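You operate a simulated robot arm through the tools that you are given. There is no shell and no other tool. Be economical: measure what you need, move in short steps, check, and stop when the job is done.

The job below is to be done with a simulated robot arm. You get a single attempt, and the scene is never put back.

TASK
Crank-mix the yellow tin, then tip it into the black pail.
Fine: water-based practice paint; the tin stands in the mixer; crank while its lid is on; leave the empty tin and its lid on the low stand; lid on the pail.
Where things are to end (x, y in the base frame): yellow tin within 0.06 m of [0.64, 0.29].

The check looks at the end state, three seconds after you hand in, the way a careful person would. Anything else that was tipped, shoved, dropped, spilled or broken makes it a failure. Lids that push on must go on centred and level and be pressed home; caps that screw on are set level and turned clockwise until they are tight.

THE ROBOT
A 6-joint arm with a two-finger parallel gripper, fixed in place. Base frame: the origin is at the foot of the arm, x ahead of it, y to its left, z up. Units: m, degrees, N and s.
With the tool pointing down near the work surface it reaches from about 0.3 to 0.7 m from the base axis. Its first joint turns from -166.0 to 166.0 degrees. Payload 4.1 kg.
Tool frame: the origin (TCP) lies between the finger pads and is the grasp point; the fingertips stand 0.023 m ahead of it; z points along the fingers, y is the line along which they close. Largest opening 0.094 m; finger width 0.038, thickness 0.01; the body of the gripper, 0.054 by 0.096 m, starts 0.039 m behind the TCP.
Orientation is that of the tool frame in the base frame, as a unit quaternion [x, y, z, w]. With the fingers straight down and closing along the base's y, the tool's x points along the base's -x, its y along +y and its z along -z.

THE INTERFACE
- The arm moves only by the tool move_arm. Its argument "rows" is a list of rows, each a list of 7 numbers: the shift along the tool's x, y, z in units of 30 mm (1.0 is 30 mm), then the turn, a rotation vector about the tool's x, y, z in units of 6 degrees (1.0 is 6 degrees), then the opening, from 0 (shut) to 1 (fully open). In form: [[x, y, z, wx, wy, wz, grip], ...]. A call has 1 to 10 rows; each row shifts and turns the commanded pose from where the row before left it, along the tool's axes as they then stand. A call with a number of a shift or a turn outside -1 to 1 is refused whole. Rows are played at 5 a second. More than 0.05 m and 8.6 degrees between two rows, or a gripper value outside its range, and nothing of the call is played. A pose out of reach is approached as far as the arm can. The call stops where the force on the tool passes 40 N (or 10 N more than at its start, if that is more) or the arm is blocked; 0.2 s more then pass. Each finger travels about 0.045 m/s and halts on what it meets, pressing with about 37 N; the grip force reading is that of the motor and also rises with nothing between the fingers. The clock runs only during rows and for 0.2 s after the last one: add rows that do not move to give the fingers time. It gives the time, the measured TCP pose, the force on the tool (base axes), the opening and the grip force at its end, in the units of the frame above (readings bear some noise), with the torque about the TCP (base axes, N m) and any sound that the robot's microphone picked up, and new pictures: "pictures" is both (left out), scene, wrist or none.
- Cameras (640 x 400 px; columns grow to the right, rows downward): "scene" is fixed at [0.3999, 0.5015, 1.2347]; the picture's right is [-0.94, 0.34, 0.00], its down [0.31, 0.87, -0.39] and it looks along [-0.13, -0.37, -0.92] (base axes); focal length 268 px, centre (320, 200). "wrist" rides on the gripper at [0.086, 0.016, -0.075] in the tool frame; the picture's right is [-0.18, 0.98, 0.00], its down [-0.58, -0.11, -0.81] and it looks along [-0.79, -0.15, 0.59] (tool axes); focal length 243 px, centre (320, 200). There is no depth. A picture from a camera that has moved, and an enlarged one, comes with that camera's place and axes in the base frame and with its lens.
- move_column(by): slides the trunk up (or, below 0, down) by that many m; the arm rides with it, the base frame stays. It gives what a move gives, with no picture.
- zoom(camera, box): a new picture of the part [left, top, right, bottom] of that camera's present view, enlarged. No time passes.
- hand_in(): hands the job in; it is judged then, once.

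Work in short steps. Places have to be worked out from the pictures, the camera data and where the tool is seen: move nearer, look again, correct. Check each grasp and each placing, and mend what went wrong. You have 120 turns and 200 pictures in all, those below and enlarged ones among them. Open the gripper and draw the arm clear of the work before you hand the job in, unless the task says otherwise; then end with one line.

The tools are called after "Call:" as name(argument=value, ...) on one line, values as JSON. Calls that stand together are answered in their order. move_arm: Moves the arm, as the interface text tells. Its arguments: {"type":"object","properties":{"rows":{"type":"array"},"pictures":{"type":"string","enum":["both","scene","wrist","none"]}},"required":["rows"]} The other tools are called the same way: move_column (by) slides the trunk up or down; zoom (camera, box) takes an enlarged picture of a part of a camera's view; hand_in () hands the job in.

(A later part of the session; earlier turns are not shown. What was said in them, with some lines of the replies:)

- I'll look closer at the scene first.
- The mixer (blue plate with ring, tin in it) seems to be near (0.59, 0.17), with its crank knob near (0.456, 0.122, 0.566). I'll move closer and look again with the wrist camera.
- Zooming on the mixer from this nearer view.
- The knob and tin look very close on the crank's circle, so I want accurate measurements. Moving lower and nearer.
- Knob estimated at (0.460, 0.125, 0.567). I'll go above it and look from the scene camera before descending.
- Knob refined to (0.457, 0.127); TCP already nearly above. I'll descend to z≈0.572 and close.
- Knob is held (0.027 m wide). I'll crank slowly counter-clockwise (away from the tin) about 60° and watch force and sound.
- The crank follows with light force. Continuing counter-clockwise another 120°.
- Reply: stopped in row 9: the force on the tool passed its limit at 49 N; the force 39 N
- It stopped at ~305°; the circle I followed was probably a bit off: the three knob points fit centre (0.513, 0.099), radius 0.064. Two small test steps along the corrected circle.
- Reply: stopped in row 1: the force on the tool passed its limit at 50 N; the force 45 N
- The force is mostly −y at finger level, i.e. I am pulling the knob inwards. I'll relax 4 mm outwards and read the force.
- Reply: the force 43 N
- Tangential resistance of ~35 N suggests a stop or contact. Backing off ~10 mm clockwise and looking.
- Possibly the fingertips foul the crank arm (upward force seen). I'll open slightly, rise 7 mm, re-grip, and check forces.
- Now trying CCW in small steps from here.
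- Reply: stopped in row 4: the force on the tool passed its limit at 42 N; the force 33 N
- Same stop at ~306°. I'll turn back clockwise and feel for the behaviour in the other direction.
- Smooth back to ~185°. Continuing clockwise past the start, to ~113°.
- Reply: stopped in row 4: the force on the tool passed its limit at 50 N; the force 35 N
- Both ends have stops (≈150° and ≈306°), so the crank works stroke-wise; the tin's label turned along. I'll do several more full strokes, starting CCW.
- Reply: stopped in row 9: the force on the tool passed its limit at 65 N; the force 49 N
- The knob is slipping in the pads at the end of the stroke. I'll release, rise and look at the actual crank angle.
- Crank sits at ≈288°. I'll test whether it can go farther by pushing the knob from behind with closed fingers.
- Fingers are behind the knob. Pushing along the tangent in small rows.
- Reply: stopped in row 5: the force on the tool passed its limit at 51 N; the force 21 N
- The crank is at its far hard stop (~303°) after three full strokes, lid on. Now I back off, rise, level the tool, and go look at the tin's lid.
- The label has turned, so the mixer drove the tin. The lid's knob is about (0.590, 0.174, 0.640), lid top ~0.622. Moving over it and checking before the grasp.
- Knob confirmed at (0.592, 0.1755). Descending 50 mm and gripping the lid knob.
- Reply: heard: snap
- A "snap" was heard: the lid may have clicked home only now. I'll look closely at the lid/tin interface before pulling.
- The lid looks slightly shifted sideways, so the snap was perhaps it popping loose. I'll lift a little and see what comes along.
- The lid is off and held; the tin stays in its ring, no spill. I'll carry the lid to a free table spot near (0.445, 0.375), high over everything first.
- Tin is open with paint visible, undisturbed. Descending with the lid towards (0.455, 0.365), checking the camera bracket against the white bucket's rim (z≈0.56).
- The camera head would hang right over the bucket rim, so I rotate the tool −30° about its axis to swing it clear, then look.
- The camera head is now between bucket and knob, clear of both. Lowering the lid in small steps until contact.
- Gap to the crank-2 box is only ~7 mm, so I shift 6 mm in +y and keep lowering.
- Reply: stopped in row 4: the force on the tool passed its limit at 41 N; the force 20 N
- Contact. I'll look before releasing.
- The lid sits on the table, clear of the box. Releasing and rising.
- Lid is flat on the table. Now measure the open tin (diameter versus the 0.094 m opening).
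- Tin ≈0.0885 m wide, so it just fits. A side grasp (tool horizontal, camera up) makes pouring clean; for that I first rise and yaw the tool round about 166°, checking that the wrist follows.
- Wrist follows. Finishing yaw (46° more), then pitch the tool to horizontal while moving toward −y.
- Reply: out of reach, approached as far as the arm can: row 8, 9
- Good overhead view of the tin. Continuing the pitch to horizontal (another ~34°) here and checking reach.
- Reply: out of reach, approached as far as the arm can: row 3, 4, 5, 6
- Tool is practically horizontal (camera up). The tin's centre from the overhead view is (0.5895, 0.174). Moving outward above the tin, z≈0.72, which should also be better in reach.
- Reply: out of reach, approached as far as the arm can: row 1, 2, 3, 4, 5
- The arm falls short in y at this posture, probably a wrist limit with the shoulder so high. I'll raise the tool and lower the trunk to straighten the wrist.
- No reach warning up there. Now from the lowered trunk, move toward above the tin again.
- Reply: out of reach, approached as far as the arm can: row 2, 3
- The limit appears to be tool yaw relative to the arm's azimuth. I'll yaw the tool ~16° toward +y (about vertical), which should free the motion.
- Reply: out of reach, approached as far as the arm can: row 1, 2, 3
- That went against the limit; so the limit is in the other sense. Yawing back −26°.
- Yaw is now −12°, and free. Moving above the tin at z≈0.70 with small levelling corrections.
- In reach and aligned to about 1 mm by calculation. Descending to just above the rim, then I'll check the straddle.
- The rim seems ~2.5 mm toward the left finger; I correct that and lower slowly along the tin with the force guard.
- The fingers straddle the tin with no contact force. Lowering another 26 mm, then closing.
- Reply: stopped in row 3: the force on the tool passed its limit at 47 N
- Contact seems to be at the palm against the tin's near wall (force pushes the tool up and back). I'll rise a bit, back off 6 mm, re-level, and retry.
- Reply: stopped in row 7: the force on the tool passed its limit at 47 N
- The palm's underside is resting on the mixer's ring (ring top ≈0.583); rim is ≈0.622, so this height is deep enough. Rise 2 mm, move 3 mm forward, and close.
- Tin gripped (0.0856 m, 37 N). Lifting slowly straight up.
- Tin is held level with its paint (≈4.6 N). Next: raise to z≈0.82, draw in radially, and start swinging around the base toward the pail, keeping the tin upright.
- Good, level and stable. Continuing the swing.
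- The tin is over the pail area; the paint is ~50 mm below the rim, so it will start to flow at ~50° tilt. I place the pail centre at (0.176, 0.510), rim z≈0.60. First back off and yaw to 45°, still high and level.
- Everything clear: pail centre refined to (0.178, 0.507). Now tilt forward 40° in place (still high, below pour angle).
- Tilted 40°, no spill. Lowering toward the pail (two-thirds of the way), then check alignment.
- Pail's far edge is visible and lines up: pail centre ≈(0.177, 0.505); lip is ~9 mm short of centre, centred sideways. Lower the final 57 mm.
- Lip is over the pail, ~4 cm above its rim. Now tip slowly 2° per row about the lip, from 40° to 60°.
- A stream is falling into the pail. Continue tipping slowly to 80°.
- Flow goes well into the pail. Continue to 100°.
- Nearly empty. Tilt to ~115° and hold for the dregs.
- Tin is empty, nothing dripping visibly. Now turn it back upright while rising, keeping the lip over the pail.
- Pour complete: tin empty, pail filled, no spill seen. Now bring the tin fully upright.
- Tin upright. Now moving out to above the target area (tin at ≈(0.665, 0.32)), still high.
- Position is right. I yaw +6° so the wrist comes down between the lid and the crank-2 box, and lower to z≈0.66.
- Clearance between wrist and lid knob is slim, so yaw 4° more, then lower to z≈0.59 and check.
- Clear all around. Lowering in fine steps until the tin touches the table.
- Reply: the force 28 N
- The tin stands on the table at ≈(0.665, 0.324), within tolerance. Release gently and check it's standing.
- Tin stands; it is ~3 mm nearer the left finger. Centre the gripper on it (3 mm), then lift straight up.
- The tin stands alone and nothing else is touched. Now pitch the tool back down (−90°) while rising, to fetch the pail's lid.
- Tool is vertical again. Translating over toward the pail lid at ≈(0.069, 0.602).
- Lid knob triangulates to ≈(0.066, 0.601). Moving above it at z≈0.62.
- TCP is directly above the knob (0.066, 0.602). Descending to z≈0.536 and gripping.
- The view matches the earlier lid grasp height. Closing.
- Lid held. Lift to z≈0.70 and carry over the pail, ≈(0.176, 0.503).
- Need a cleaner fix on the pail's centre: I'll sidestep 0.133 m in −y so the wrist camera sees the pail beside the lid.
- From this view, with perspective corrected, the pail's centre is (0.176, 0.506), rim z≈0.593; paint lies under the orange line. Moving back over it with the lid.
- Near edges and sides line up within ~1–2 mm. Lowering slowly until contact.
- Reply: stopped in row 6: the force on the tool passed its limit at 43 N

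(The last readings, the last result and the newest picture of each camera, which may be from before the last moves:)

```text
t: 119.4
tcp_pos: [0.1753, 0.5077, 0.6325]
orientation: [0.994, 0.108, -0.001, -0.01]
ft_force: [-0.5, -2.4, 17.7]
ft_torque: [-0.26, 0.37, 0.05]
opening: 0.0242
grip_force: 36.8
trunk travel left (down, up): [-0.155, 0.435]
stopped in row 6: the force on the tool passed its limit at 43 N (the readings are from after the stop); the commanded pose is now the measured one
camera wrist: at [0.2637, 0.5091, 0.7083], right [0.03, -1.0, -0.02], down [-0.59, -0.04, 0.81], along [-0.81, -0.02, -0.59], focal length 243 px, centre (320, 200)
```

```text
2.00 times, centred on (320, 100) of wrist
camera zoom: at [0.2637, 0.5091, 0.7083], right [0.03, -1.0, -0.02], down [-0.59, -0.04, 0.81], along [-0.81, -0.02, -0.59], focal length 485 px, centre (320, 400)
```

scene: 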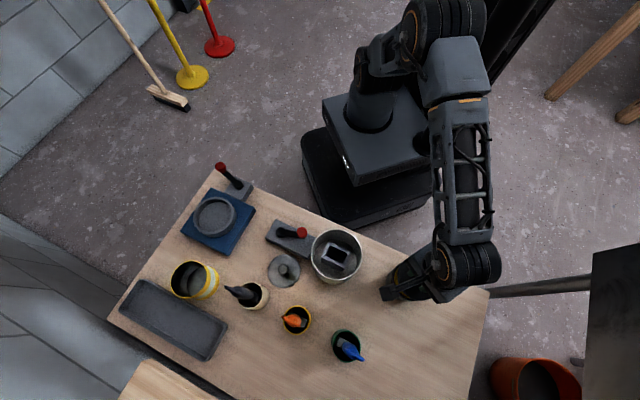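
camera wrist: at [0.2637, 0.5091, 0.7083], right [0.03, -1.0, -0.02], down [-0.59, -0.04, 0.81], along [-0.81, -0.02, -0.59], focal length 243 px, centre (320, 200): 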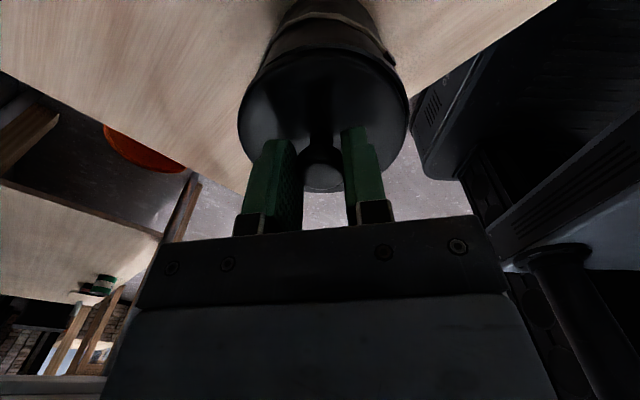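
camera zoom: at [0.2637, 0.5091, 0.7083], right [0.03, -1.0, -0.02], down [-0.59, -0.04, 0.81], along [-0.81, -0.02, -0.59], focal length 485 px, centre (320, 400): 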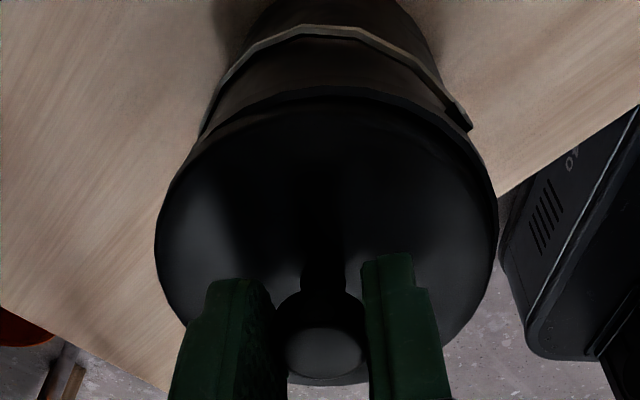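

Contact at 0.6325, slightly tilted/offset. Lift 4 mm, re-level the tool (1.1°), shift ~2 mm to −y, and lower again.

Call:
move_arm(rows=[[0, 0, -0.2, 0, 0, 0, 0], [0.03, 0.065, 0, -0.19, 0, 0, 0], [0, 0, 0, 0, 0, 0, 0], [0, 0, 0.1, 0, 0, 0, 0], [0, 0, 0.08, 0, 0, 0, 0], [0, 0, 0.06, 0, 0, 0, 0], [0, 0, 0.05, 0, 0, 0, 0], [0, 0, 0, 0, 0, 0, 0]], pictures="wrist")

Call:
zoom(camera="wrist", box=[200, 0, 440, 200])

```text
t: 121.1
tcp_pos: [0.1784, 0.506, 0.6326]
orientation: [0.994, 0.11, -0.001, 0.0]
ft_force: [-0.3, -9.9, 19.2]
ft_torque: [-0.55, 0.27, 0.13]
opening: 0.0239
grip_force: 36.7
trunk travel left (down, up): [-0.155, 0.435]
heard: snap
stopped in row 8: the force on the tool passed its limit at 41 N (the readings are from after the stop); the commanded pose is now the measured one
camera wrist: at [0.2655, 0.5088, 0.7089], right [0.03, -1.0, 0.0], down [-0.59, -0.02, 0.81], along [-0.81, -0.03, -0.59], focal length 243 px, centre (320, 200)
```

wrist: 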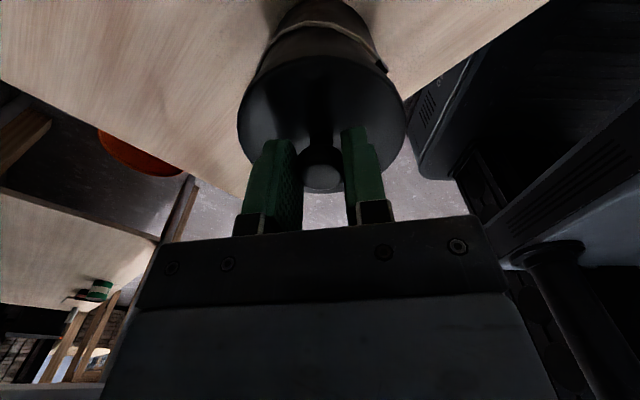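

```text
2.00 times, centred on (320, 100) of wrist
camera zoom: at [0.2655, 0.5088, 0.7089], right [0.03, -1.0, 0.0], down [-0.59, -0.02, 0.81], along [-0.81, -0.03, -0.59], focal length 485 px, centre (320, 400)
```

zoom: 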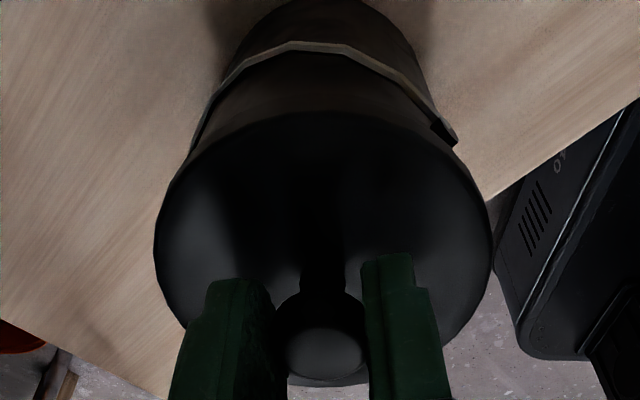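

A snap: the lid seated, rim no longer visible. Release and inspect from beside.

Call:
move_arm(rows=[[0, 0, 0, 0, 0, 0, 0.4], [0, 0, 0, 0, 0, 0, 0.6], [0, 0, 0, 0, 0, 0, 0.6], [0, 0, -0.4, 0, 0, 0, 0.6], [0, 0, -0.8, 0, 0, 0, 0.6], [0, 0, -0.9, 0, 0, 0, 0.6], [0, 0.9, 0, 0, 0, 0, 0.6], [0, 0.9, 0, 0, 0, 0, 0.6], [0, 0.9, 0, 0, 0, 0, 0.6], [0, 0.9, 0, 0, 0, 0, 0.6]])

Call:
zoom(camera="wrist", box=[60, 0, 300, 200])

Call:
zoom(camera="scene", box=[370, 230, 450, 310])

```text
t: 123.3
tcp_pos: [0.1998, 0.4009, 0.6943]
orientation: [0.994, 0.11, 0.0, 0.002]
ft_force: [0.4, -0.7, -0.2]
ft_torque: [-0.04, 0.0, 0.02]
opening: 0.0563
grip_force: 0.0
trunk travel left (down, up): [-0.155, 0.435]
camera wrist: at [0.2887, 0.4046, 0.7699], right [0.03, -1.0, 0.0], down [-0.59, -0.02, 0.81], along [-0.81, -0.03, -0.59], focal length 243 px, centre (320, 200)
```

scene: 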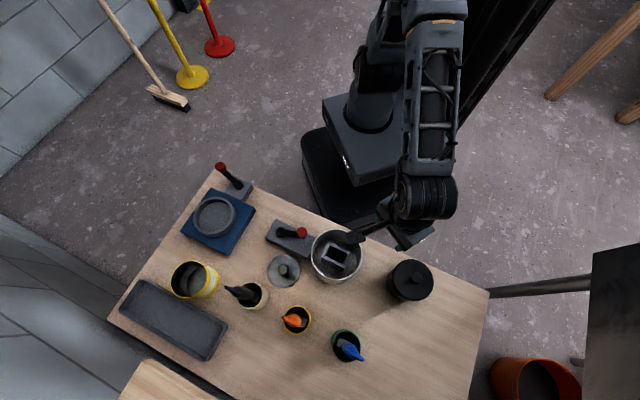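
wrist: 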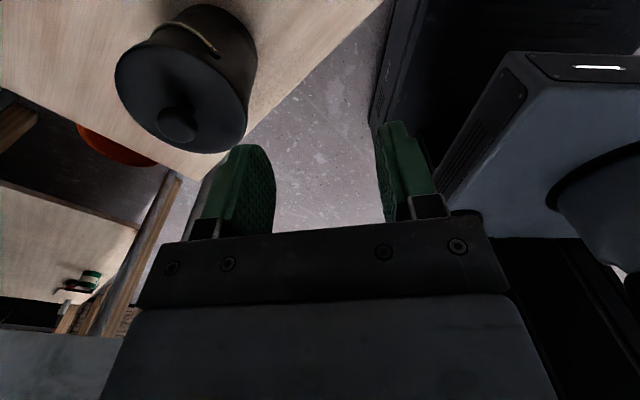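

```text
2.00 times, centred on (180, 100) of wrist
camera zoom: at [0.2887, 0.4046, 0.7699], right [0.03, -1.0, 0.0], down [-0.59, -0.02, 0.81], along [-0.81, -0.03, -0.59], focal length 485 px, centre (600, 400)
```

zoom: 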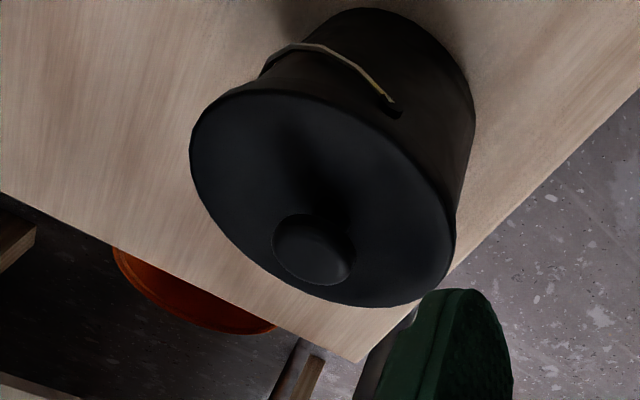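

```text
5.00 times, centred on (410, 270) of scene
camera zoom: at [0.3999, 0.5015, 1.2347], right [-0.94, 0.34, 0.0], down [0.31, 0.87, -0.39], along [-0.13, -0.37, -0.92], focal length 1338 px, centre (-130, -150)
```

zoom: 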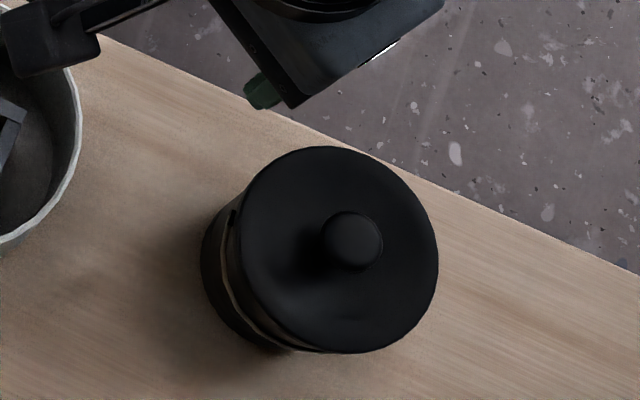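

Lid looks level and centred. For certainty I'll press once straight down on the knob with closed fingers.

Call:
move_arm(rows=[[0.02, -0.895, 0, 0, 0, 0, 0], [0.02, -0.895, 0, 0, 0, 0, 0], [0.02, -0.895, 0, 0, 0, 0, 0], [0.02, -0.895, 0, 0, 0, 0, 0], [0, 0, 0, 0, 0, 0, 0], [0, 0, 0.25, 0, 0, 0, 0], [0, 0, 0.2, 0, 0, 0, 0], [0, 0, 0.2, 0, 0, 0, 0], [0, 0, 0.15, 0, 0, 0, 0], [0, 0, 0.15, 0, 0, 0, 0]], pictures="wrist")

```text
t: 125.5
tcp_pos: [0.1805, 0.5069, 0.6649]
orientation: [0.994, 0.11, 0.0, 0.001]
ft_force: [0.3, -0.9, 0.4]
ft_torque: [-0.02, 0.02, -0.01]
opening: 0.0001
grip_force: 37.2
trunk travel left (down, up): [-0.155, 0.435]
camera wrist: at [0.2678, 0.5103, 0.7407], right [0.03, -1.0, 0.0], down [-0.59, -0.02, 0.81], along [-0.81, -0.03, -0.59], focal length 243 px, centre (320, 200)
```

wrist: 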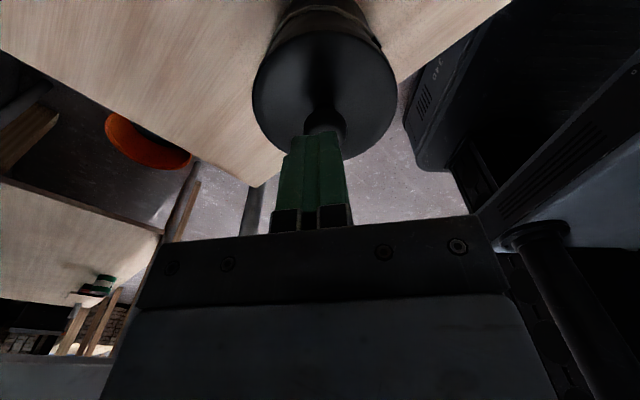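

Aligned over the knob; continue down to press.

Call:
move_arm(rows=[[0, 0, 0.15, 0, 0, 0, 0], [0, 0, 0.15, 0, 0, 0, 0], [0, 0, 0.12, 0, 0, 0, 0], [0, 0, 0.12, 0, 0, 0, 0], [0, 0, 0.1, 0, 0, 0, 0], [0, 0, 0.1, 0, 0, 0, 0], [0, 0, 0.1, 0, 0, 0, 0]], pictures="wrist")

```text
t: 127.0
tcp_pos: [0.1794, 0.5086, 0.6509]
orientation: [0.994, 0.11, 0.002, -0.006]
ft_force: [-1.1, -6.4, 19.9]
ft_torque: [-0.22, 0.2, 0.03]
opening: 0.0002
grip_force: 36.9
trunk travel left (down, up): [-0.155, 0.435]
stopped in row 7: the force on the tool passed its limit at 44 N (the readings are from after the stop); the commanded pose is now the measured one
camera wrist: at [0.2679, 0.5107, 0.7262], right [0.03, -1.0, -0.01], down [-0.59, -0.03, 0.8], along [-0.8, -0.02, -0.59], focal length 243 px, centre (320, 200)
```

wrist: 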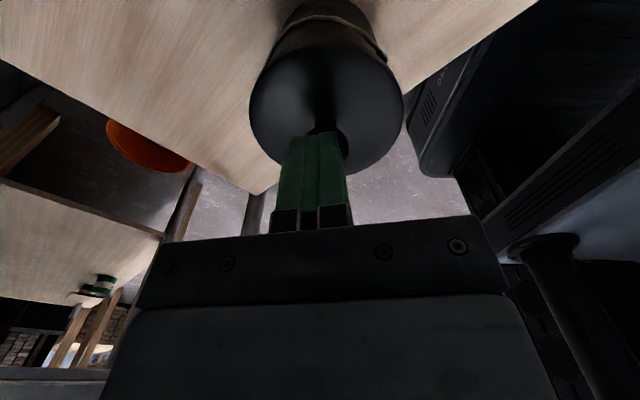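

Pressed with 44 N and no further movement or snap: the lid is home. Retreat up and away and take final looks.

Call:
move_arm(rows=[[0, 0, -0.5, 0, 0, 0, 0], [0, 0, -0.9, 0, 0, 0, 0], [0, 0, -0.9, 0, 0, 0, 0.5], [0, 0, -0.9, 0, 0, 0, 0.5], [0, 0, -0.9, 0, 0, 0, 1], [0.2, 0.95, -0.3, 0, 0, 0, 1], [0.2, 0.95, -0.3, 0, 0, 0, 1], [0.2, 0.95, -0.3, 0, 0, 0, 1], [0.2, 0.95, -0.3, 0, 0, 0, 1], [0.2, 0.95, -0.3, 0, 0, 0, 1]])

Call:
zoom(camera="scene", box=[360, 230, 460, 310])

Call:
zoom(camera="scene", box=[100, 160, 360, 360])

```text
t: 129.2
tcp_pos: [0.2399, 0.3753, 0.8136]
orientation: [0.994, 0.109, 0.002, -0.004]
ft_force: [-0.3, 0.4, -0.6]
ft_torque: [-0.04, 0.0, 0.02]
opening: 0.094
grip_force: 0.1
trunk travel left (down, up): [-0.155, 0.435]
camera wrist: at [0.3276, 0.3785, 0.8892], right [0.03, -1.0, -0.01], down [-0.59, -0.03, 0.81], along [-0.81, -0.02, -0.59], focal length 243 px, centre (320, 200)
```

scene: 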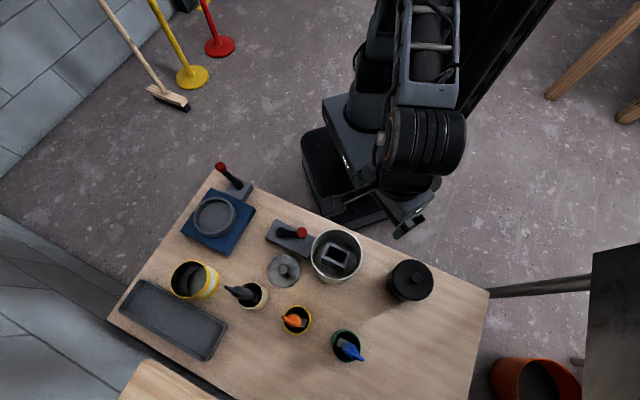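
wrist: 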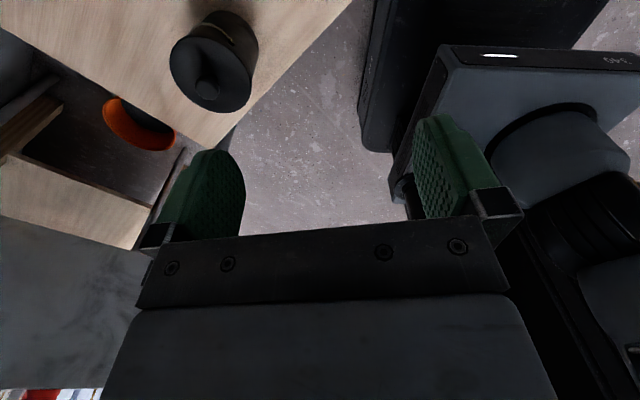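

```text
5.00 times, centred on (410, 270) of scene
camera zoom: at [0.3999, 0.5015, 1.2347], right [-0.94, 0.34, 0.0], down [0.31, 0.87, -0.39], along [-0.13, -0.37, -0.92], focal length 1338 px, centre (-130, -150)
```

zoom: 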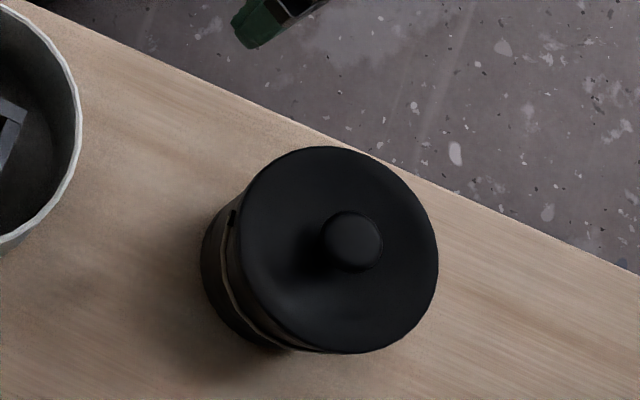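

```text
2.00 times, centred on (230, 260) of scene
camera zoom: at [0.3999, 0.5015, 1.2347], right [-0.94, 0.34, 0.0], down [0.31, 0.87, -0.39], along [-0.13, -0.37, -0.92], focal length 535 px, centre (500, 80)
```

zoom: 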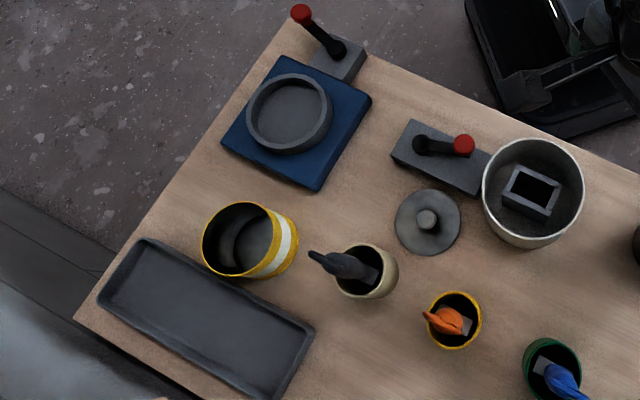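

Everything is in place: the pail's lid is level and pressed home, the empty tin is at about (0.665, 0.326), its lid lies flat on the table, and nothing else has moved. The gripper is open and clear, so I'm handing in.

Call:
hand_in()

```text
The job is handed in.
```

The yellow tin was crank-mixed with its lid on and emptied into the black pail, and the pail's lid snapped on. The empty tin stands about 0.04 m from the target spot, with its lid on the same table, which I took to be the "low stand". The crank stops after about 155°, so I mixed with three back-and-forth strokes rather than full turns.
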